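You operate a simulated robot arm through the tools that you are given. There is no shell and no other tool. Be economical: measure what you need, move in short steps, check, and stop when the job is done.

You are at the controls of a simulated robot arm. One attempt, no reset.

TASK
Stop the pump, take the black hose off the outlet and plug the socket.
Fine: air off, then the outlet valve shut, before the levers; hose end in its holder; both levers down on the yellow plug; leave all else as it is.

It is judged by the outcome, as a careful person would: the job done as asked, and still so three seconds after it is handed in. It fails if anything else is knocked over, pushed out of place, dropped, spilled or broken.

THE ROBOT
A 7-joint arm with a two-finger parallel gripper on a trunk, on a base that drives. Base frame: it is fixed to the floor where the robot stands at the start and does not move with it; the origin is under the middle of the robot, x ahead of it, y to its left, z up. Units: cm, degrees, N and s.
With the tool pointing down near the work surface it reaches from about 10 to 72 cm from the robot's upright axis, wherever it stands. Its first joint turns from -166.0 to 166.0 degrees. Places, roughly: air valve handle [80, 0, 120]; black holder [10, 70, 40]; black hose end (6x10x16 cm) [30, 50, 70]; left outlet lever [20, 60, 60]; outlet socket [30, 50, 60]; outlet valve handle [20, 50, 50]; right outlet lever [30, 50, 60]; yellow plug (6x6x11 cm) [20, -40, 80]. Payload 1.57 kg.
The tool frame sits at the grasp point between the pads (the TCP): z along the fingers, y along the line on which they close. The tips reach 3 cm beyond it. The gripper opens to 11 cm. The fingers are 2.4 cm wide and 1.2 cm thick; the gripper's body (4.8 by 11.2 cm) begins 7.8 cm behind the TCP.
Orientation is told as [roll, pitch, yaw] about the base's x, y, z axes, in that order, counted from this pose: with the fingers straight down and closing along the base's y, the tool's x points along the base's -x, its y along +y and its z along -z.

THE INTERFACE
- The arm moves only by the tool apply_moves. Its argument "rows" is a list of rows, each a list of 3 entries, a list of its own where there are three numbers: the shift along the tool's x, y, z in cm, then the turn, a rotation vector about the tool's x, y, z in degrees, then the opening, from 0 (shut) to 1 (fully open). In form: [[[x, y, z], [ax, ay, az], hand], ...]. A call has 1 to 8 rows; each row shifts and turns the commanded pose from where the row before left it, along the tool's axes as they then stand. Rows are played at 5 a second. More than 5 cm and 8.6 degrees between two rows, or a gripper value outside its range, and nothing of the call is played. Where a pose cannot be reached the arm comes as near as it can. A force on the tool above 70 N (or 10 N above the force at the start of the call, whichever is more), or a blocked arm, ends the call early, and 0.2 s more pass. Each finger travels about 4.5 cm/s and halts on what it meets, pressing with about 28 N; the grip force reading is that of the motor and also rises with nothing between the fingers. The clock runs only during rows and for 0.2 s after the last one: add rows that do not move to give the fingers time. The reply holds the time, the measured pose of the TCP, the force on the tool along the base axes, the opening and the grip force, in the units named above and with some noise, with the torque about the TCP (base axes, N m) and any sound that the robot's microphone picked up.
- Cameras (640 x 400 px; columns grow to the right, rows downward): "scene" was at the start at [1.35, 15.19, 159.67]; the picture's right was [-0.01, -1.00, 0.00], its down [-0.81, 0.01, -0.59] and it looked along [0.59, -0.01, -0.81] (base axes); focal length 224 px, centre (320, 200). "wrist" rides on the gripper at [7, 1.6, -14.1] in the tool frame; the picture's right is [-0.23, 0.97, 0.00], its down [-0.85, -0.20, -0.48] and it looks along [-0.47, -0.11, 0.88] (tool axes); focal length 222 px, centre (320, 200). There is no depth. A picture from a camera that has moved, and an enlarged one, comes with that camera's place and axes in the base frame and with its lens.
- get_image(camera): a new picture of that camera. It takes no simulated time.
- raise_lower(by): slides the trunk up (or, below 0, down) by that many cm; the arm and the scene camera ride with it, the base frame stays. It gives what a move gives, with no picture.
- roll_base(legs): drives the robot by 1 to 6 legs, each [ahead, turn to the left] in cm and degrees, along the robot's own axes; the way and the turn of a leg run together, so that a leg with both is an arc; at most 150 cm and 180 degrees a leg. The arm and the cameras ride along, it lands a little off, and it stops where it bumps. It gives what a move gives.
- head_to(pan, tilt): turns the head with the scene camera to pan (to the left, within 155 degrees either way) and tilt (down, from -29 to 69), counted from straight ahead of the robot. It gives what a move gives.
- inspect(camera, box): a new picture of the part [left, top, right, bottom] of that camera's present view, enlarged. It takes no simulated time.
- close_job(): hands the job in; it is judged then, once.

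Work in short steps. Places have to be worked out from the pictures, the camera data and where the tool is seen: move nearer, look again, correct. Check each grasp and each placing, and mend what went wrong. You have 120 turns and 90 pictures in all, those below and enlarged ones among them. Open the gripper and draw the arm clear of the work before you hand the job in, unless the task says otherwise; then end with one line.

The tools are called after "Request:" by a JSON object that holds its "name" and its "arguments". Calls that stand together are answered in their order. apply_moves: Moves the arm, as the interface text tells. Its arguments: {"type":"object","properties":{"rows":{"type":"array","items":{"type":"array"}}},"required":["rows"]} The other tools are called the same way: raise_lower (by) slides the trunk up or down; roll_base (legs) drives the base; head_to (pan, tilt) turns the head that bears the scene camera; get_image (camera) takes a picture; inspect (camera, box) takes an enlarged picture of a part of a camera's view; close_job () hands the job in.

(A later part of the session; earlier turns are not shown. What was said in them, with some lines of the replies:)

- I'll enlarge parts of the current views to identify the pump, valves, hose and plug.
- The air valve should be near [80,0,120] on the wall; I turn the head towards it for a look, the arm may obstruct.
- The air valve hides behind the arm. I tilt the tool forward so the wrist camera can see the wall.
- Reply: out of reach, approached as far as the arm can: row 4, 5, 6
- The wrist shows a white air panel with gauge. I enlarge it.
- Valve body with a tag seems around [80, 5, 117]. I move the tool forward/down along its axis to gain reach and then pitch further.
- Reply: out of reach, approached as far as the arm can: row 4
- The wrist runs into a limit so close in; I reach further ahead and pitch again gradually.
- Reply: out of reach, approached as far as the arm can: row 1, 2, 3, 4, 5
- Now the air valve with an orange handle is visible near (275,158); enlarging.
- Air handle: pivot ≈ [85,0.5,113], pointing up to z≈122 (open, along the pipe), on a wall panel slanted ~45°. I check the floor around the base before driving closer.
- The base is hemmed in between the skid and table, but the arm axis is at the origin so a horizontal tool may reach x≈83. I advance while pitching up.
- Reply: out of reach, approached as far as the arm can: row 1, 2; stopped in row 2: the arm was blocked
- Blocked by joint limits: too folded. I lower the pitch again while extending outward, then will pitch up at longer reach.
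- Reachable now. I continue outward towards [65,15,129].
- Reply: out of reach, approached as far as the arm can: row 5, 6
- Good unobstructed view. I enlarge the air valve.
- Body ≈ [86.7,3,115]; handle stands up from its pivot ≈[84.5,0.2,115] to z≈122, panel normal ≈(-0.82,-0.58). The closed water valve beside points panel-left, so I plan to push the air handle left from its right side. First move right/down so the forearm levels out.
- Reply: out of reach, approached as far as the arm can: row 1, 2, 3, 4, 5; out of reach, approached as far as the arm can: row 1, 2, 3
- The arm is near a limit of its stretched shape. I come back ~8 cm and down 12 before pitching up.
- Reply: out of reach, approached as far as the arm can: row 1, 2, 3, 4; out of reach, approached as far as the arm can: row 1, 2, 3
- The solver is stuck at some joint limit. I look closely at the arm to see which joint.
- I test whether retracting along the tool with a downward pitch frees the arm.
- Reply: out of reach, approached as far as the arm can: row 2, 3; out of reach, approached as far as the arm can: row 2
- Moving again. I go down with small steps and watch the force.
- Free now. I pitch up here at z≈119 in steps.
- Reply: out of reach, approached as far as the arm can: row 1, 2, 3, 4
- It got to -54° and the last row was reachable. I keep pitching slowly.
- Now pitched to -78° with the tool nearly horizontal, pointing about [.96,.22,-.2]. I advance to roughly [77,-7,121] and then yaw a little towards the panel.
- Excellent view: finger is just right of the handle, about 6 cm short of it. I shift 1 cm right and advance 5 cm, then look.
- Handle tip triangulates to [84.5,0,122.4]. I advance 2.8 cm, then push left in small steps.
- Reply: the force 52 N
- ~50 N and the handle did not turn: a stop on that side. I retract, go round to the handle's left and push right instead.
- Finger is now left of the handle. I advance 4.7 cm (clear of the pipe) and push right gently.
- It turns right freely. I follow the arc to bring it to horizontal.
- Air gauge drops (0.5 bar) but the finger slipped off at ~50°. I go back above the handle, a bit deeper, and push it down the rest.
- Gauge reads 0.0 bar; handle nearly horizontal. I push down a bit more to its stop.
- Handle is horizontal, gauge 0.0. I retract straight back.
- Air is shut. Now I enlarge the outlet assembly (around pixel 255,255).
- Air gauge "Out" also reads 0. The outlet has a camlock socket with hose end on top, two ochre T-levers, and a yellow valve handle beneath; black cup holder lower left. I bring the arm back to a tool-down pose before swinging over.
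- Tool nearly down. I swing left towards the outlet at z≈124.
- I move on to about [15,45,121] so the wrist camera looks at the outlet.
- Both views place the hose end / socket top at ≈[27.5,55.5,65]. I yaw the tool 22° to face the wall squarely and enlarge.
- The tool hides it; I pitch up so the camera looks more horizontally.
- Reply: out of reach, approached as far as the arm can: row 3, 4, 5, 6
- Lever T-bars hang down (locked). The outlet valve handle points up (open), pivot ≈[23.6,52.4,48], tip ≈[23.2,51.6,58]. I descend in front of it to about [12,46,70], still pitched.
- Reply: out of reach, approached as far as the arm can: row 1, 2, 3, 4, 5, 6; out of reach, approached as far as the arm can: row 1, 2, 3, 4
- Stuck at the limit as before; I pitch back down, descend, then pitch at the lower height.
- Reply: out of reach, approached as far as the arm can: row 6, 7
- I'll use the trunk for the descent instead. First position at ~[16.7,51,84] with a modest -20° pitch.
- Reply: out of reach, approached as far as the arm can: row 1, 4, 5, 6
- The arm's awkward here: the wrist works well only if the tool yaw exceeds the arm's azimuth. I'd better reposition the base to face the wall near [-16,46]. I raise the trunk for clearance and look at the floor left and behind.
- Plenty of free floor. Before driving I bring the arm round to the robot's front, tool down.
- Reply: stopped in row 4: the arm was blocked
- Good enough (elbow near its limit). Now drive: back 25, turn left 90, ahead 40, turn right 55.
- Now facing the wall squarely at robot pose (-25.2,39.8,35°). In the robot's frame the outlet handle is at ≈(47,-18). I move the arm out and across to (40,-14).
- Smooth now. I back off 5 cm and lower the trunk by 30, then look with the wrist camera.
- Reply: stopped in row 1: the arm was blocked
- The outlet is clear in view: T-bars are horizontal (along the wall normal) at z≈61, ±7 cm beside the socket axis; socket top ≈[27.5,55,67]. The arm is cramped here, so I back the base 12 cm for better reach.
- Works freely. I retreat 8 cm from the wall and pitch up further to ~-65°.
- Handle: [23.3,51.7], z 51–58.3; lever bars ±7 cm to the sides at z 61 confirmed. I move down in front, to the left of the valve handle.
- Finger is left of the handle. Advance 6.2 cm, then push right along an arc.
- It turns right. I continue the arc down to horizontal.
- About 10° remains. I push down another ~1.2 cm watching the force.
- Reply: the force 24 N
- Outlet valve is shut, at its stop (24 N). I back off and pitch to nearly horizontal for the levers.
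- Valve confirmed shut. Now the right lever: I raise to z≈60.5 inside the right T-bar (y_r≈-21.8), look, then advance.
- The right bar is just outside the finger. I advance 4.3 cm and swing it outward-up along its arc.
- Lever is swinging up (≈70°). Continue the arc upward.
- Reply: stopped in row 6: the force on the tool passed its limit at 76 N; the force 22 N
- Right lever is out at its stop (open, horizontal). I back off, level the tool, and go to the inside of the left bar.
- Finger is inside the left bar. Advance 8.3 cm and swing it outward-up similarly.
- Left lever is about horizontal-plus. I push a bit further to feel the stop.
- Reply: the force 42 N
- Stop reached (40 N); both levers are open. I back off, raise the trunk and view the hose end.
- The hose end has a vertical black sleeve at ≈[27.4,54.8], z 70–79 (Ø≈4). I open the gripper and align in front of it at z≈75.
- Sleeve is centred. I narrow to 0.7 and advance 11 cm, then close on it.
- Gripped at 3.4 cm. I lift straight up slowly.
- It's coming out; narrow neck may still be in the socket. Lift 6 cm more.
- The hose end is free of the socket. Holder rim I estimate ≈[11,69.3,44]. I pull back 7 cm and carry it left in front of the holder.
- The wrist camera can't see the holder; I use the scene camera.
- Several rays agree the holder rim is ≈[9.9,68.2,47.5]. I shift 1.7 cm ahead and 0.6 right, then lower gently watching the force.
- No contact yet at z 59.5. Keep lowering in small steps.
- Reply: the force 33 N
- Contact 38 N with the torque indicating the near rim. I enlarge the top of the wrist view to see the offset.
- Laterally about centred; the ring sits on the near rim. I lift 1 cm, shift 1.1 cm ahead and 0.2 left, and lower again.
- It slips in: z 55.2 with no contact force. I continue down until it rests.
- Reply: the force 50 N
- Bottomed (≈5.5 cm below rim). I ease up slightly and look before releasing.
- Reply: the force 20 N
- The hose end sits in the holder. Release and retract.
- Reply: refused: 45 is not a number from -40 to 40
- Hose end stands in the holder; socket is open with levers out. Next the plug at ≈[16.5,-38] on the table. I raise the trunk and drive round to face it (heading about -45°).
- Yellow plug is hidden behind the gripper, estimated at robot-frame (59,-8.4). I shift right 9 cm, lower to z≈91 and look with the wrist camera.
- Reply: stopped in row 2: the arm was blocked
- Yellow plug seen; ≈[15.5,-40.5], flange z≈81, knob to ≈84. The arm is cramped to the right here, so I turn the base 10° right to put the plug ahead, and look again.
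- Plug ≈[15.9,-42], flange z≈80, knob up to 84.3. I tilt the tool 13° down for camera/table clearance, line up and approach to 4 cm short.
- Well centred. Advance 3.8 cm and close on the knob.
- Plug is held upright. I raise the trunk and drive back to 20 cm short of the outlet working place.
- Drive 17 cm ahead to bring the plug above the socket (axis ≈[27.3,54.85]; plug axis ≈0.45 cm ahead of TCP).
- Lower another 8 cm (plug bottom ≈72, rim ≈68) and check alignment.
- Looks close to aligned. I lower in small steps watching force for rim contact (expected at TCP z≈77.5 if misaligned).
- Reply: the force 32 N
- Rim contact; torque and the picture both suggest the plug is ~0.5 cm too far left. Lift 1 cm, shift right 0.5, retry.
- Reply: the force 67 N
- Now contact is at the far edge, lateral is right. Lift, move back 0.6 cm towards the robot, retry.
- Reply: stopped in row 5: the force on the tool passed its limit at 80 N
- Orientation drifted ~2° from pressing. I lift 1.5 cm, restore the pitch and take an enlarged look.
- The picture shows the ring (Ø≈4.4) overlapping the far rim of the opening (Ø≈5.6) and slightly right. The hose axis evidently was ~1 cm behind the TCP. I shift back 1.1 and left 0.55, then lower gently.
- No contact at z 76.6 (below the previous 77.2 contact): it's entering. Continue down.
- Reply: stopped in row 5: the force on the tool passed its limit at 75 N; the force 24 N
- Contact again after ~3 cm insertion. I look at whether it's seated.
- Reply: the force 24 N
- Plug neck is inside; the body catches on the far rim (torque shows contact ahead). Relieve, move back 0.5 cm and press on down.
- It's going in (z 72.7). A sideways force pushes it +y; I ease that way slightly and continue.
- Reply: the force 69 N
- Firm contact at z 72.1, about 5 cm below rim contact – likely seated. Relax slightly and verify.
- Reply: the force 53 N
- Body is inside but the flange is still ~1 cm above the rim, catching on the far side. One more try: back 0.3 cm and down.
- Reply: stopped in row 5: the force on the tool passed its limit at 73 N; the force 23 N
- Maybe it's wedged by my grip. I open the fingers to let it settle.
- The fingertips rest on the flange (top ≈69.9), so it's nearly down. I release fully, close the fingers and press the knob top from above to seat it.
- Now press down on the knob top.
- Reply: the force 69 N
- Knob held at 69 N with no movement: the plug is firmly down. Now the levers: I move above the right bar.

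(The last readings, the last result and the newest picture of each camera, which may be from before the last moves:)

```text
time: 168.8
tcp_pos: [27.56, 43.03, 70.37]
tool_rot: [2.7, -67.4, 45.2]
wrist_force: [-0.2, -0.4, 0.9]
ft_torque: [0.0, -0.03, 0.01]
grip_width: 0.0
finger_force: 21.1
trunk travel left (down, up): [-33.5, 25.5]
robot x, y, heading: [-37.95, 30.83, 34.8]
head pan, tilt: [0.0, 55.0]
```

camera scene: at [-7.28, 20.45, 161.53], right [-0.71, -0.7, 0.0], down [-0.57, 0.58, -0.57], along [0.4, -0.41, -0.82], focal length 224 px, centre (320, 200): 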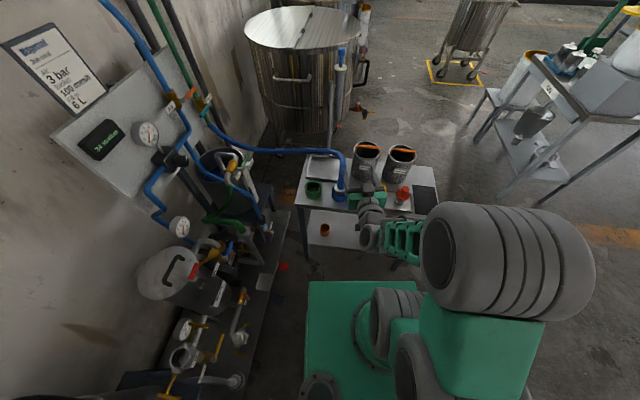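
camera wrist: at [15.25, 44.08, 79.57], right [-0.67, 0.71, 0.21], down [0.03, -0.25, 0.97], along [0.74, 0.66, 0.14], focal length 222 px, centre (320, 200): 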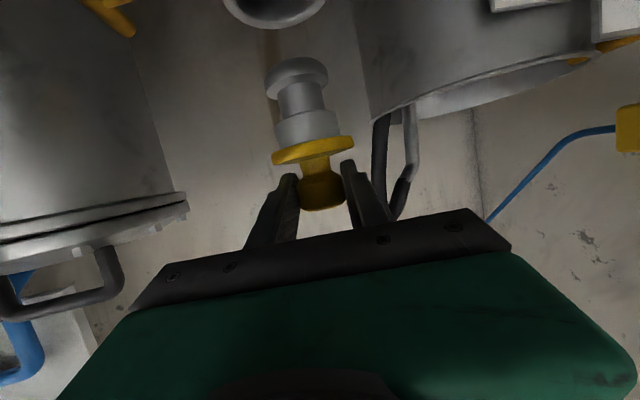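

In place above the right bar. Push it down along its arc.

Request:
{"name": "apply_moves", "arguments": {"rows": [[[0.8, 0, 0.28], [0, 0, 0], 0], [[1.0, -0.32, 0.28], [0, 0, 0], 0], [[1.0, -0.32, 0.28], [0, 0, 0], 0], [[1.0, 0.05, 0.36], [0, 0, 0], 0], [[1.0, 0.05, 0.36], [0, 0, 0], 0], [[0.93, 0.42, 0.43], [0, 0, 0], 0], [[0.93, 0.42, 0.43], [0, 0, 0], 0], [[0.88, 0.78, 0.5], [0, 0, 0], 0]]}}

Request:
{"name": "apply_moves", "arguments": {"rows": [[[0.45, 0.4, 0.25], [0, 0, 0], 0], [[0.3, 0.5, 0.2], [0, 0, 0], 0], [[0.1, 0.5, 0.1], [0, 0, 0], 0]]}}

Request:
{"name": "get_image", "arguments": {"camera": "wrist"}}

```text
time: 170.7
tcp_pos: [26.91, 43.24, 62.71]
tool_rot: [1.4, -67.8, 45.8]
wrist_force: [7.0, -17.5, 15.1]
ft_torque: [0.19, -0.26, -0.38]
grip_width: 0.01
finger_force: 21.4
trunk travel left (down, up): [-33.5, 25.5]
robot x, y, heading: [-37.72, 30.56, 34.9]
head pan, tilt: [0.0, 55.0]
```

```text
time: 171.4
tcp_pos: [27.14, 43.35, 62.56]
tool_rot: [-2.0, -68.4, 48.2]
wrist_force: [4.0, -15.8, 7.6]
ft_torque: [0.0, -0.13, -0.31]
grip_width: 0.03
finger_force: 21.4
trunk travel left (down, up): [-33.5, 25.5]
robot x, y, heading: [-37.67, 30.71, 34.0]
head pan, tilt: [0.0, 55.0]
stopped in row 3: the force on the tool passed its limit at 72 N (the readings are from after the stop); the commanded pose is now the measured one
```

```text
1 pictures are left
camera wrist: at [14.97, 33.32, 61.16], right [-0.65, 0.74, 0.2], down [0.04, -0.22, 0.97], along [0.76, 0.64, 0.11], focal length 222 px, centre (320, 200)
```

wrist: 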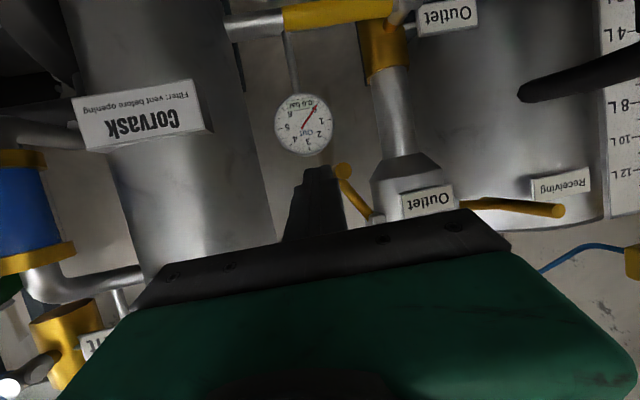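

Right lever is down in its closed angle (same ~28° as at the start). Now over to the left lever: retreat, rise, move left.

Request:
{"name": "apply_moves", "arguments": {"rows": [[[1, -0.3, -2.8], [0, 0, 0], 0], [[1, 0, -2.8], [0, 0, 0], 0], [[-4.5, 0, -1.6], [0, 0, 0], 0], [[-4.5, 0, -1.6], [0, 0, 0], 0], [[-0.36, 4.68, 1.02], [0, 0, 0], 0], [[-0.36, 4.68, 1.02], [0, 0, 0], 0], [[-0.36, 4.68, 1.02], [0, 0, 0], 0], [[-0.36, 4.68, 1.02], [0, 0, 0], 0]]}}

```text
time: 173.2
tcp_pos: [12.66, 55.37, 71.76]
tool_rot: [-1.3, -68.2, 47.5]
wrist_force: [0.1, -0.7, -0.9]
ft_torque: [0.04, 0.05, 0.01]
grip_width: 0.0
finger_force: 21.3
trunk travel left (down, up): [-33.5, 25.5]
robot x, y, heading: [-37.64, 30.93, 34.4]
head pan, tilt: [0.0, 55.0]
```

Advance over the left bar.

Request:
{"name": "apply_moves", "arguments": {"rows": [[[-1.0, -0.7, 2.35], [0, 0, 0], 0], [[-1.0, -0.7, 2.35], [0, 0, 0], 0], [[0, 0, 0], [0, 0, 0], 0]]}}

```text
time: 174.0
tcp_pos: [17.19, 58.13, 71.86]
tool_rot: [-1.1, -68.3, 47.4]
wrist_force: [-0.5, -0.3, 0.6]
ft_torque: [-0.01, -0.01, 0.01]
grip_width: 0.0
finger_force: 21.2
trunk travel left (down, up): [-33.5, 25.5]
robot x, y, heading: [-37.76, 31.03, 34.4]
head pan, tilt: [0.0, 55.0]
```

Push the left lever down along its arc.

Request:
{"name": "apply_moves", "arguments": {"rows": [[[1.23, 0, 0.43], [0, 0, 0], 0], [[0.8, 0, 0.28], [0, 0, 0], 0], [[0.97, 0.32, 0.42], [0, 0, 0], 0], [[0.97, 0.32, 0.42], [0, 0, 0], 0], [[1.01, -0.05, 0.35], [0, 0, 0], 0], [[1.01, -0.05, 0.35], [0, 0, 0], 0], [[0.99, -0.42, 0.25], [0, 0, 0], 0], [[0.99, -0.42, 0.25], [0, 0, 0], 0]]}}

Request:
{"name": "apply_moves", "arguments": {"rows": [[[1.0, -0.78, 0.16], [0, 0, 0], 0], [[0.5, -0.4, 0.08], [0, 0, 0], 0], [[0.3, -0.5, 0], [0, 0, 0], 0], [[0.04, -0.49, -0.1], [0, 0, 0], 0]]}}

```text
time: 175.8
tcp_pos: [16.38, 57.99, 62.81]
tool_rot: [0.2, -67.5, 46.7]
wrist_force: [-1.0, 0.3, -1.5]
ft_torque: [0.06, -0.13, -0.09]
grip_width: 0.0
finger_force: 21.1
trunk travel left (down, up): [-33.5, 25.5]
robot x, y, heading: [-37.64, 30.78, 34.2]
head pan, tilt: [0.0, 55.0]
```

```text
time: 176.5
tcp_pos: [16.99, 57.49, 62.77]
tool_rot: [1.3, -69.3, 46.5]
wrist_force: [-29.3, 3.4, 32.5]
ft_torque: [-0.07, 0.08, -0.12]
grip_width: 0.0
finger_force: 20.7
trunk travel left (down, up): [-33.5, 25.5]
robot x, y, heading: [-37.79, 30.97, 35.3]
head pan, tilt: [0.0, 55.0]
stopped in row 3: the force on the tool passed its limit at 75 N (the readings are from after the stop); the commanded pose is now the measured one
```

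Stop reached at the mirror of the right lever's closed position. I retreat and use the last picture to check everything.

Request:
{"name": "apply_moves", "arguments": {"rows": [[[-0.5, 0.3, -0.2], [0, 0, 0], 0], [[1.2, 0, -3.8], [0, 0, 0], 0], [[1.2, 0, -3.8], [0, 0, 0], 0], [[0.3, -3, -1.5], [0, 0, 0], 0], [[0.3, -4, -0.8], [0, 0, 0], 0]]}}

Request:
{"name": "raise_lower", "arguments": {"by": 5}}

Request:
{"name": "get_image", "arguments": {"camera": "wrist"}}

```text
time: 177.7
tcp_pos: [15.37, 45.19, 63.62]
tool_rot: [0.9, -68.7, 46.6]
wrist_force: [0.6, 0.3, 0.0]
ft_torque: [-0.06, 0.01, -0.04]
grip_width: 0.01
finger_force: 21.2
trunk travel left (down, up): [-33.5, 25.5]
robot x, y, heading: [-37.55, 30.85, 34.9]
head pan, tilt: [0.0, 55.0]
```

```text
time: 178.6
tcp_pos: [15.27, 45.15, 68.62]
tool_rot: [1.0, -68.8, 46.6]
wrist_force: [-0.3, 0.5, 0.3]
ft_torque: [0.02, -0.03, -0.02]
grip_width: 0.0
finger_force: 21.0
trunk travel left (down, up): [-38.5, 20.5]
robot x, y, heading: [-37.33, 31.05, 35.0]
head pan, tilt: [0.0, 55.0]
```

```text
0 pictures are left
camera wrist: at [3.45, 34.87, 67.24], right [-0.66, 0.72, 0.22], down [0.06, -0.24, 0.97], along [0.75, 0.65, 0.12], focal length 222 px, centre (320, 200)
```

wrist: 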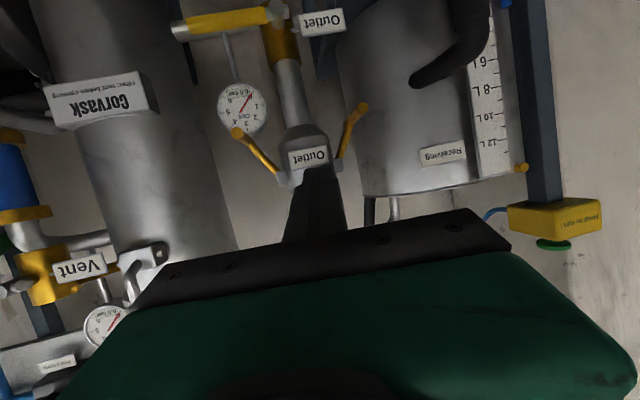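

Both levers are down symmetrically, the outlet valve is crosswise and the hose is in its holder. I open the gripper, withdraw the base and hand in.

Request:
{"name": "roll_base", "arguments": {"legs": [[-15, 0]]}}

Request:
{"name": "apply_moves", "arguments": {"rows": [[[0, 0, 0], [0, 0, 0], 1], [[0, 0, 0], [0, 0, 0], 1], [[0, 0, 0], [0, 0, 0], 1], [[0, 0, 0], [0, 0, 0], 1], [[0, 0, 0], [0, 0, 0], 1], [[0, 0, 0], [0, 0, 0], 1]]}}

Request:
{"name": "close_job", "arguments": {}}

```text
time: 180.0
tcp_pos: [3.14, 36.59, 68.64]
tool_rot: [1.0, -68.9, 46.6]
wrist_force: [-0.5, -0.7, -0.2]
ft_torque: [-0.01, 0.01, 0.01]
grip_width: 0.0
finger_force: 22.0
trunk travel left (down, up): [-38.5, 20.5]
robot x, y, heading: [-49.75, 22.44, 34.8]
head pan, tilt: [0.0, 55.0]
```

```text
time: 181.4
tcp_pos: [3.0, 36.56, 68.63]
tool_rot: [0.9, -68.9, 46.6]
wrist_force: [0.4, -0.2, 0.8]
ft_torque: [0.01, 0.03, 0.0]
grip_width: 11.01
finger_force: 0.1
trunk travel left (down, up): [-38.5, 20.5]
robot x, y, heading: [-50.02, 22.27, 34.7]
head pan, tilt: [0.0, 55.0]
```

```text
The job is handed in.
```

The job is handed in: air off (gauge 0.0 bar), then outlet valve shut, hose end in its holder, yellow plug in the socket, and both levers down; in the last clear view the plug's flange sat about 1 cm above the rim, it did not move under a 69 N push, and the gripper hid it in the final picture.
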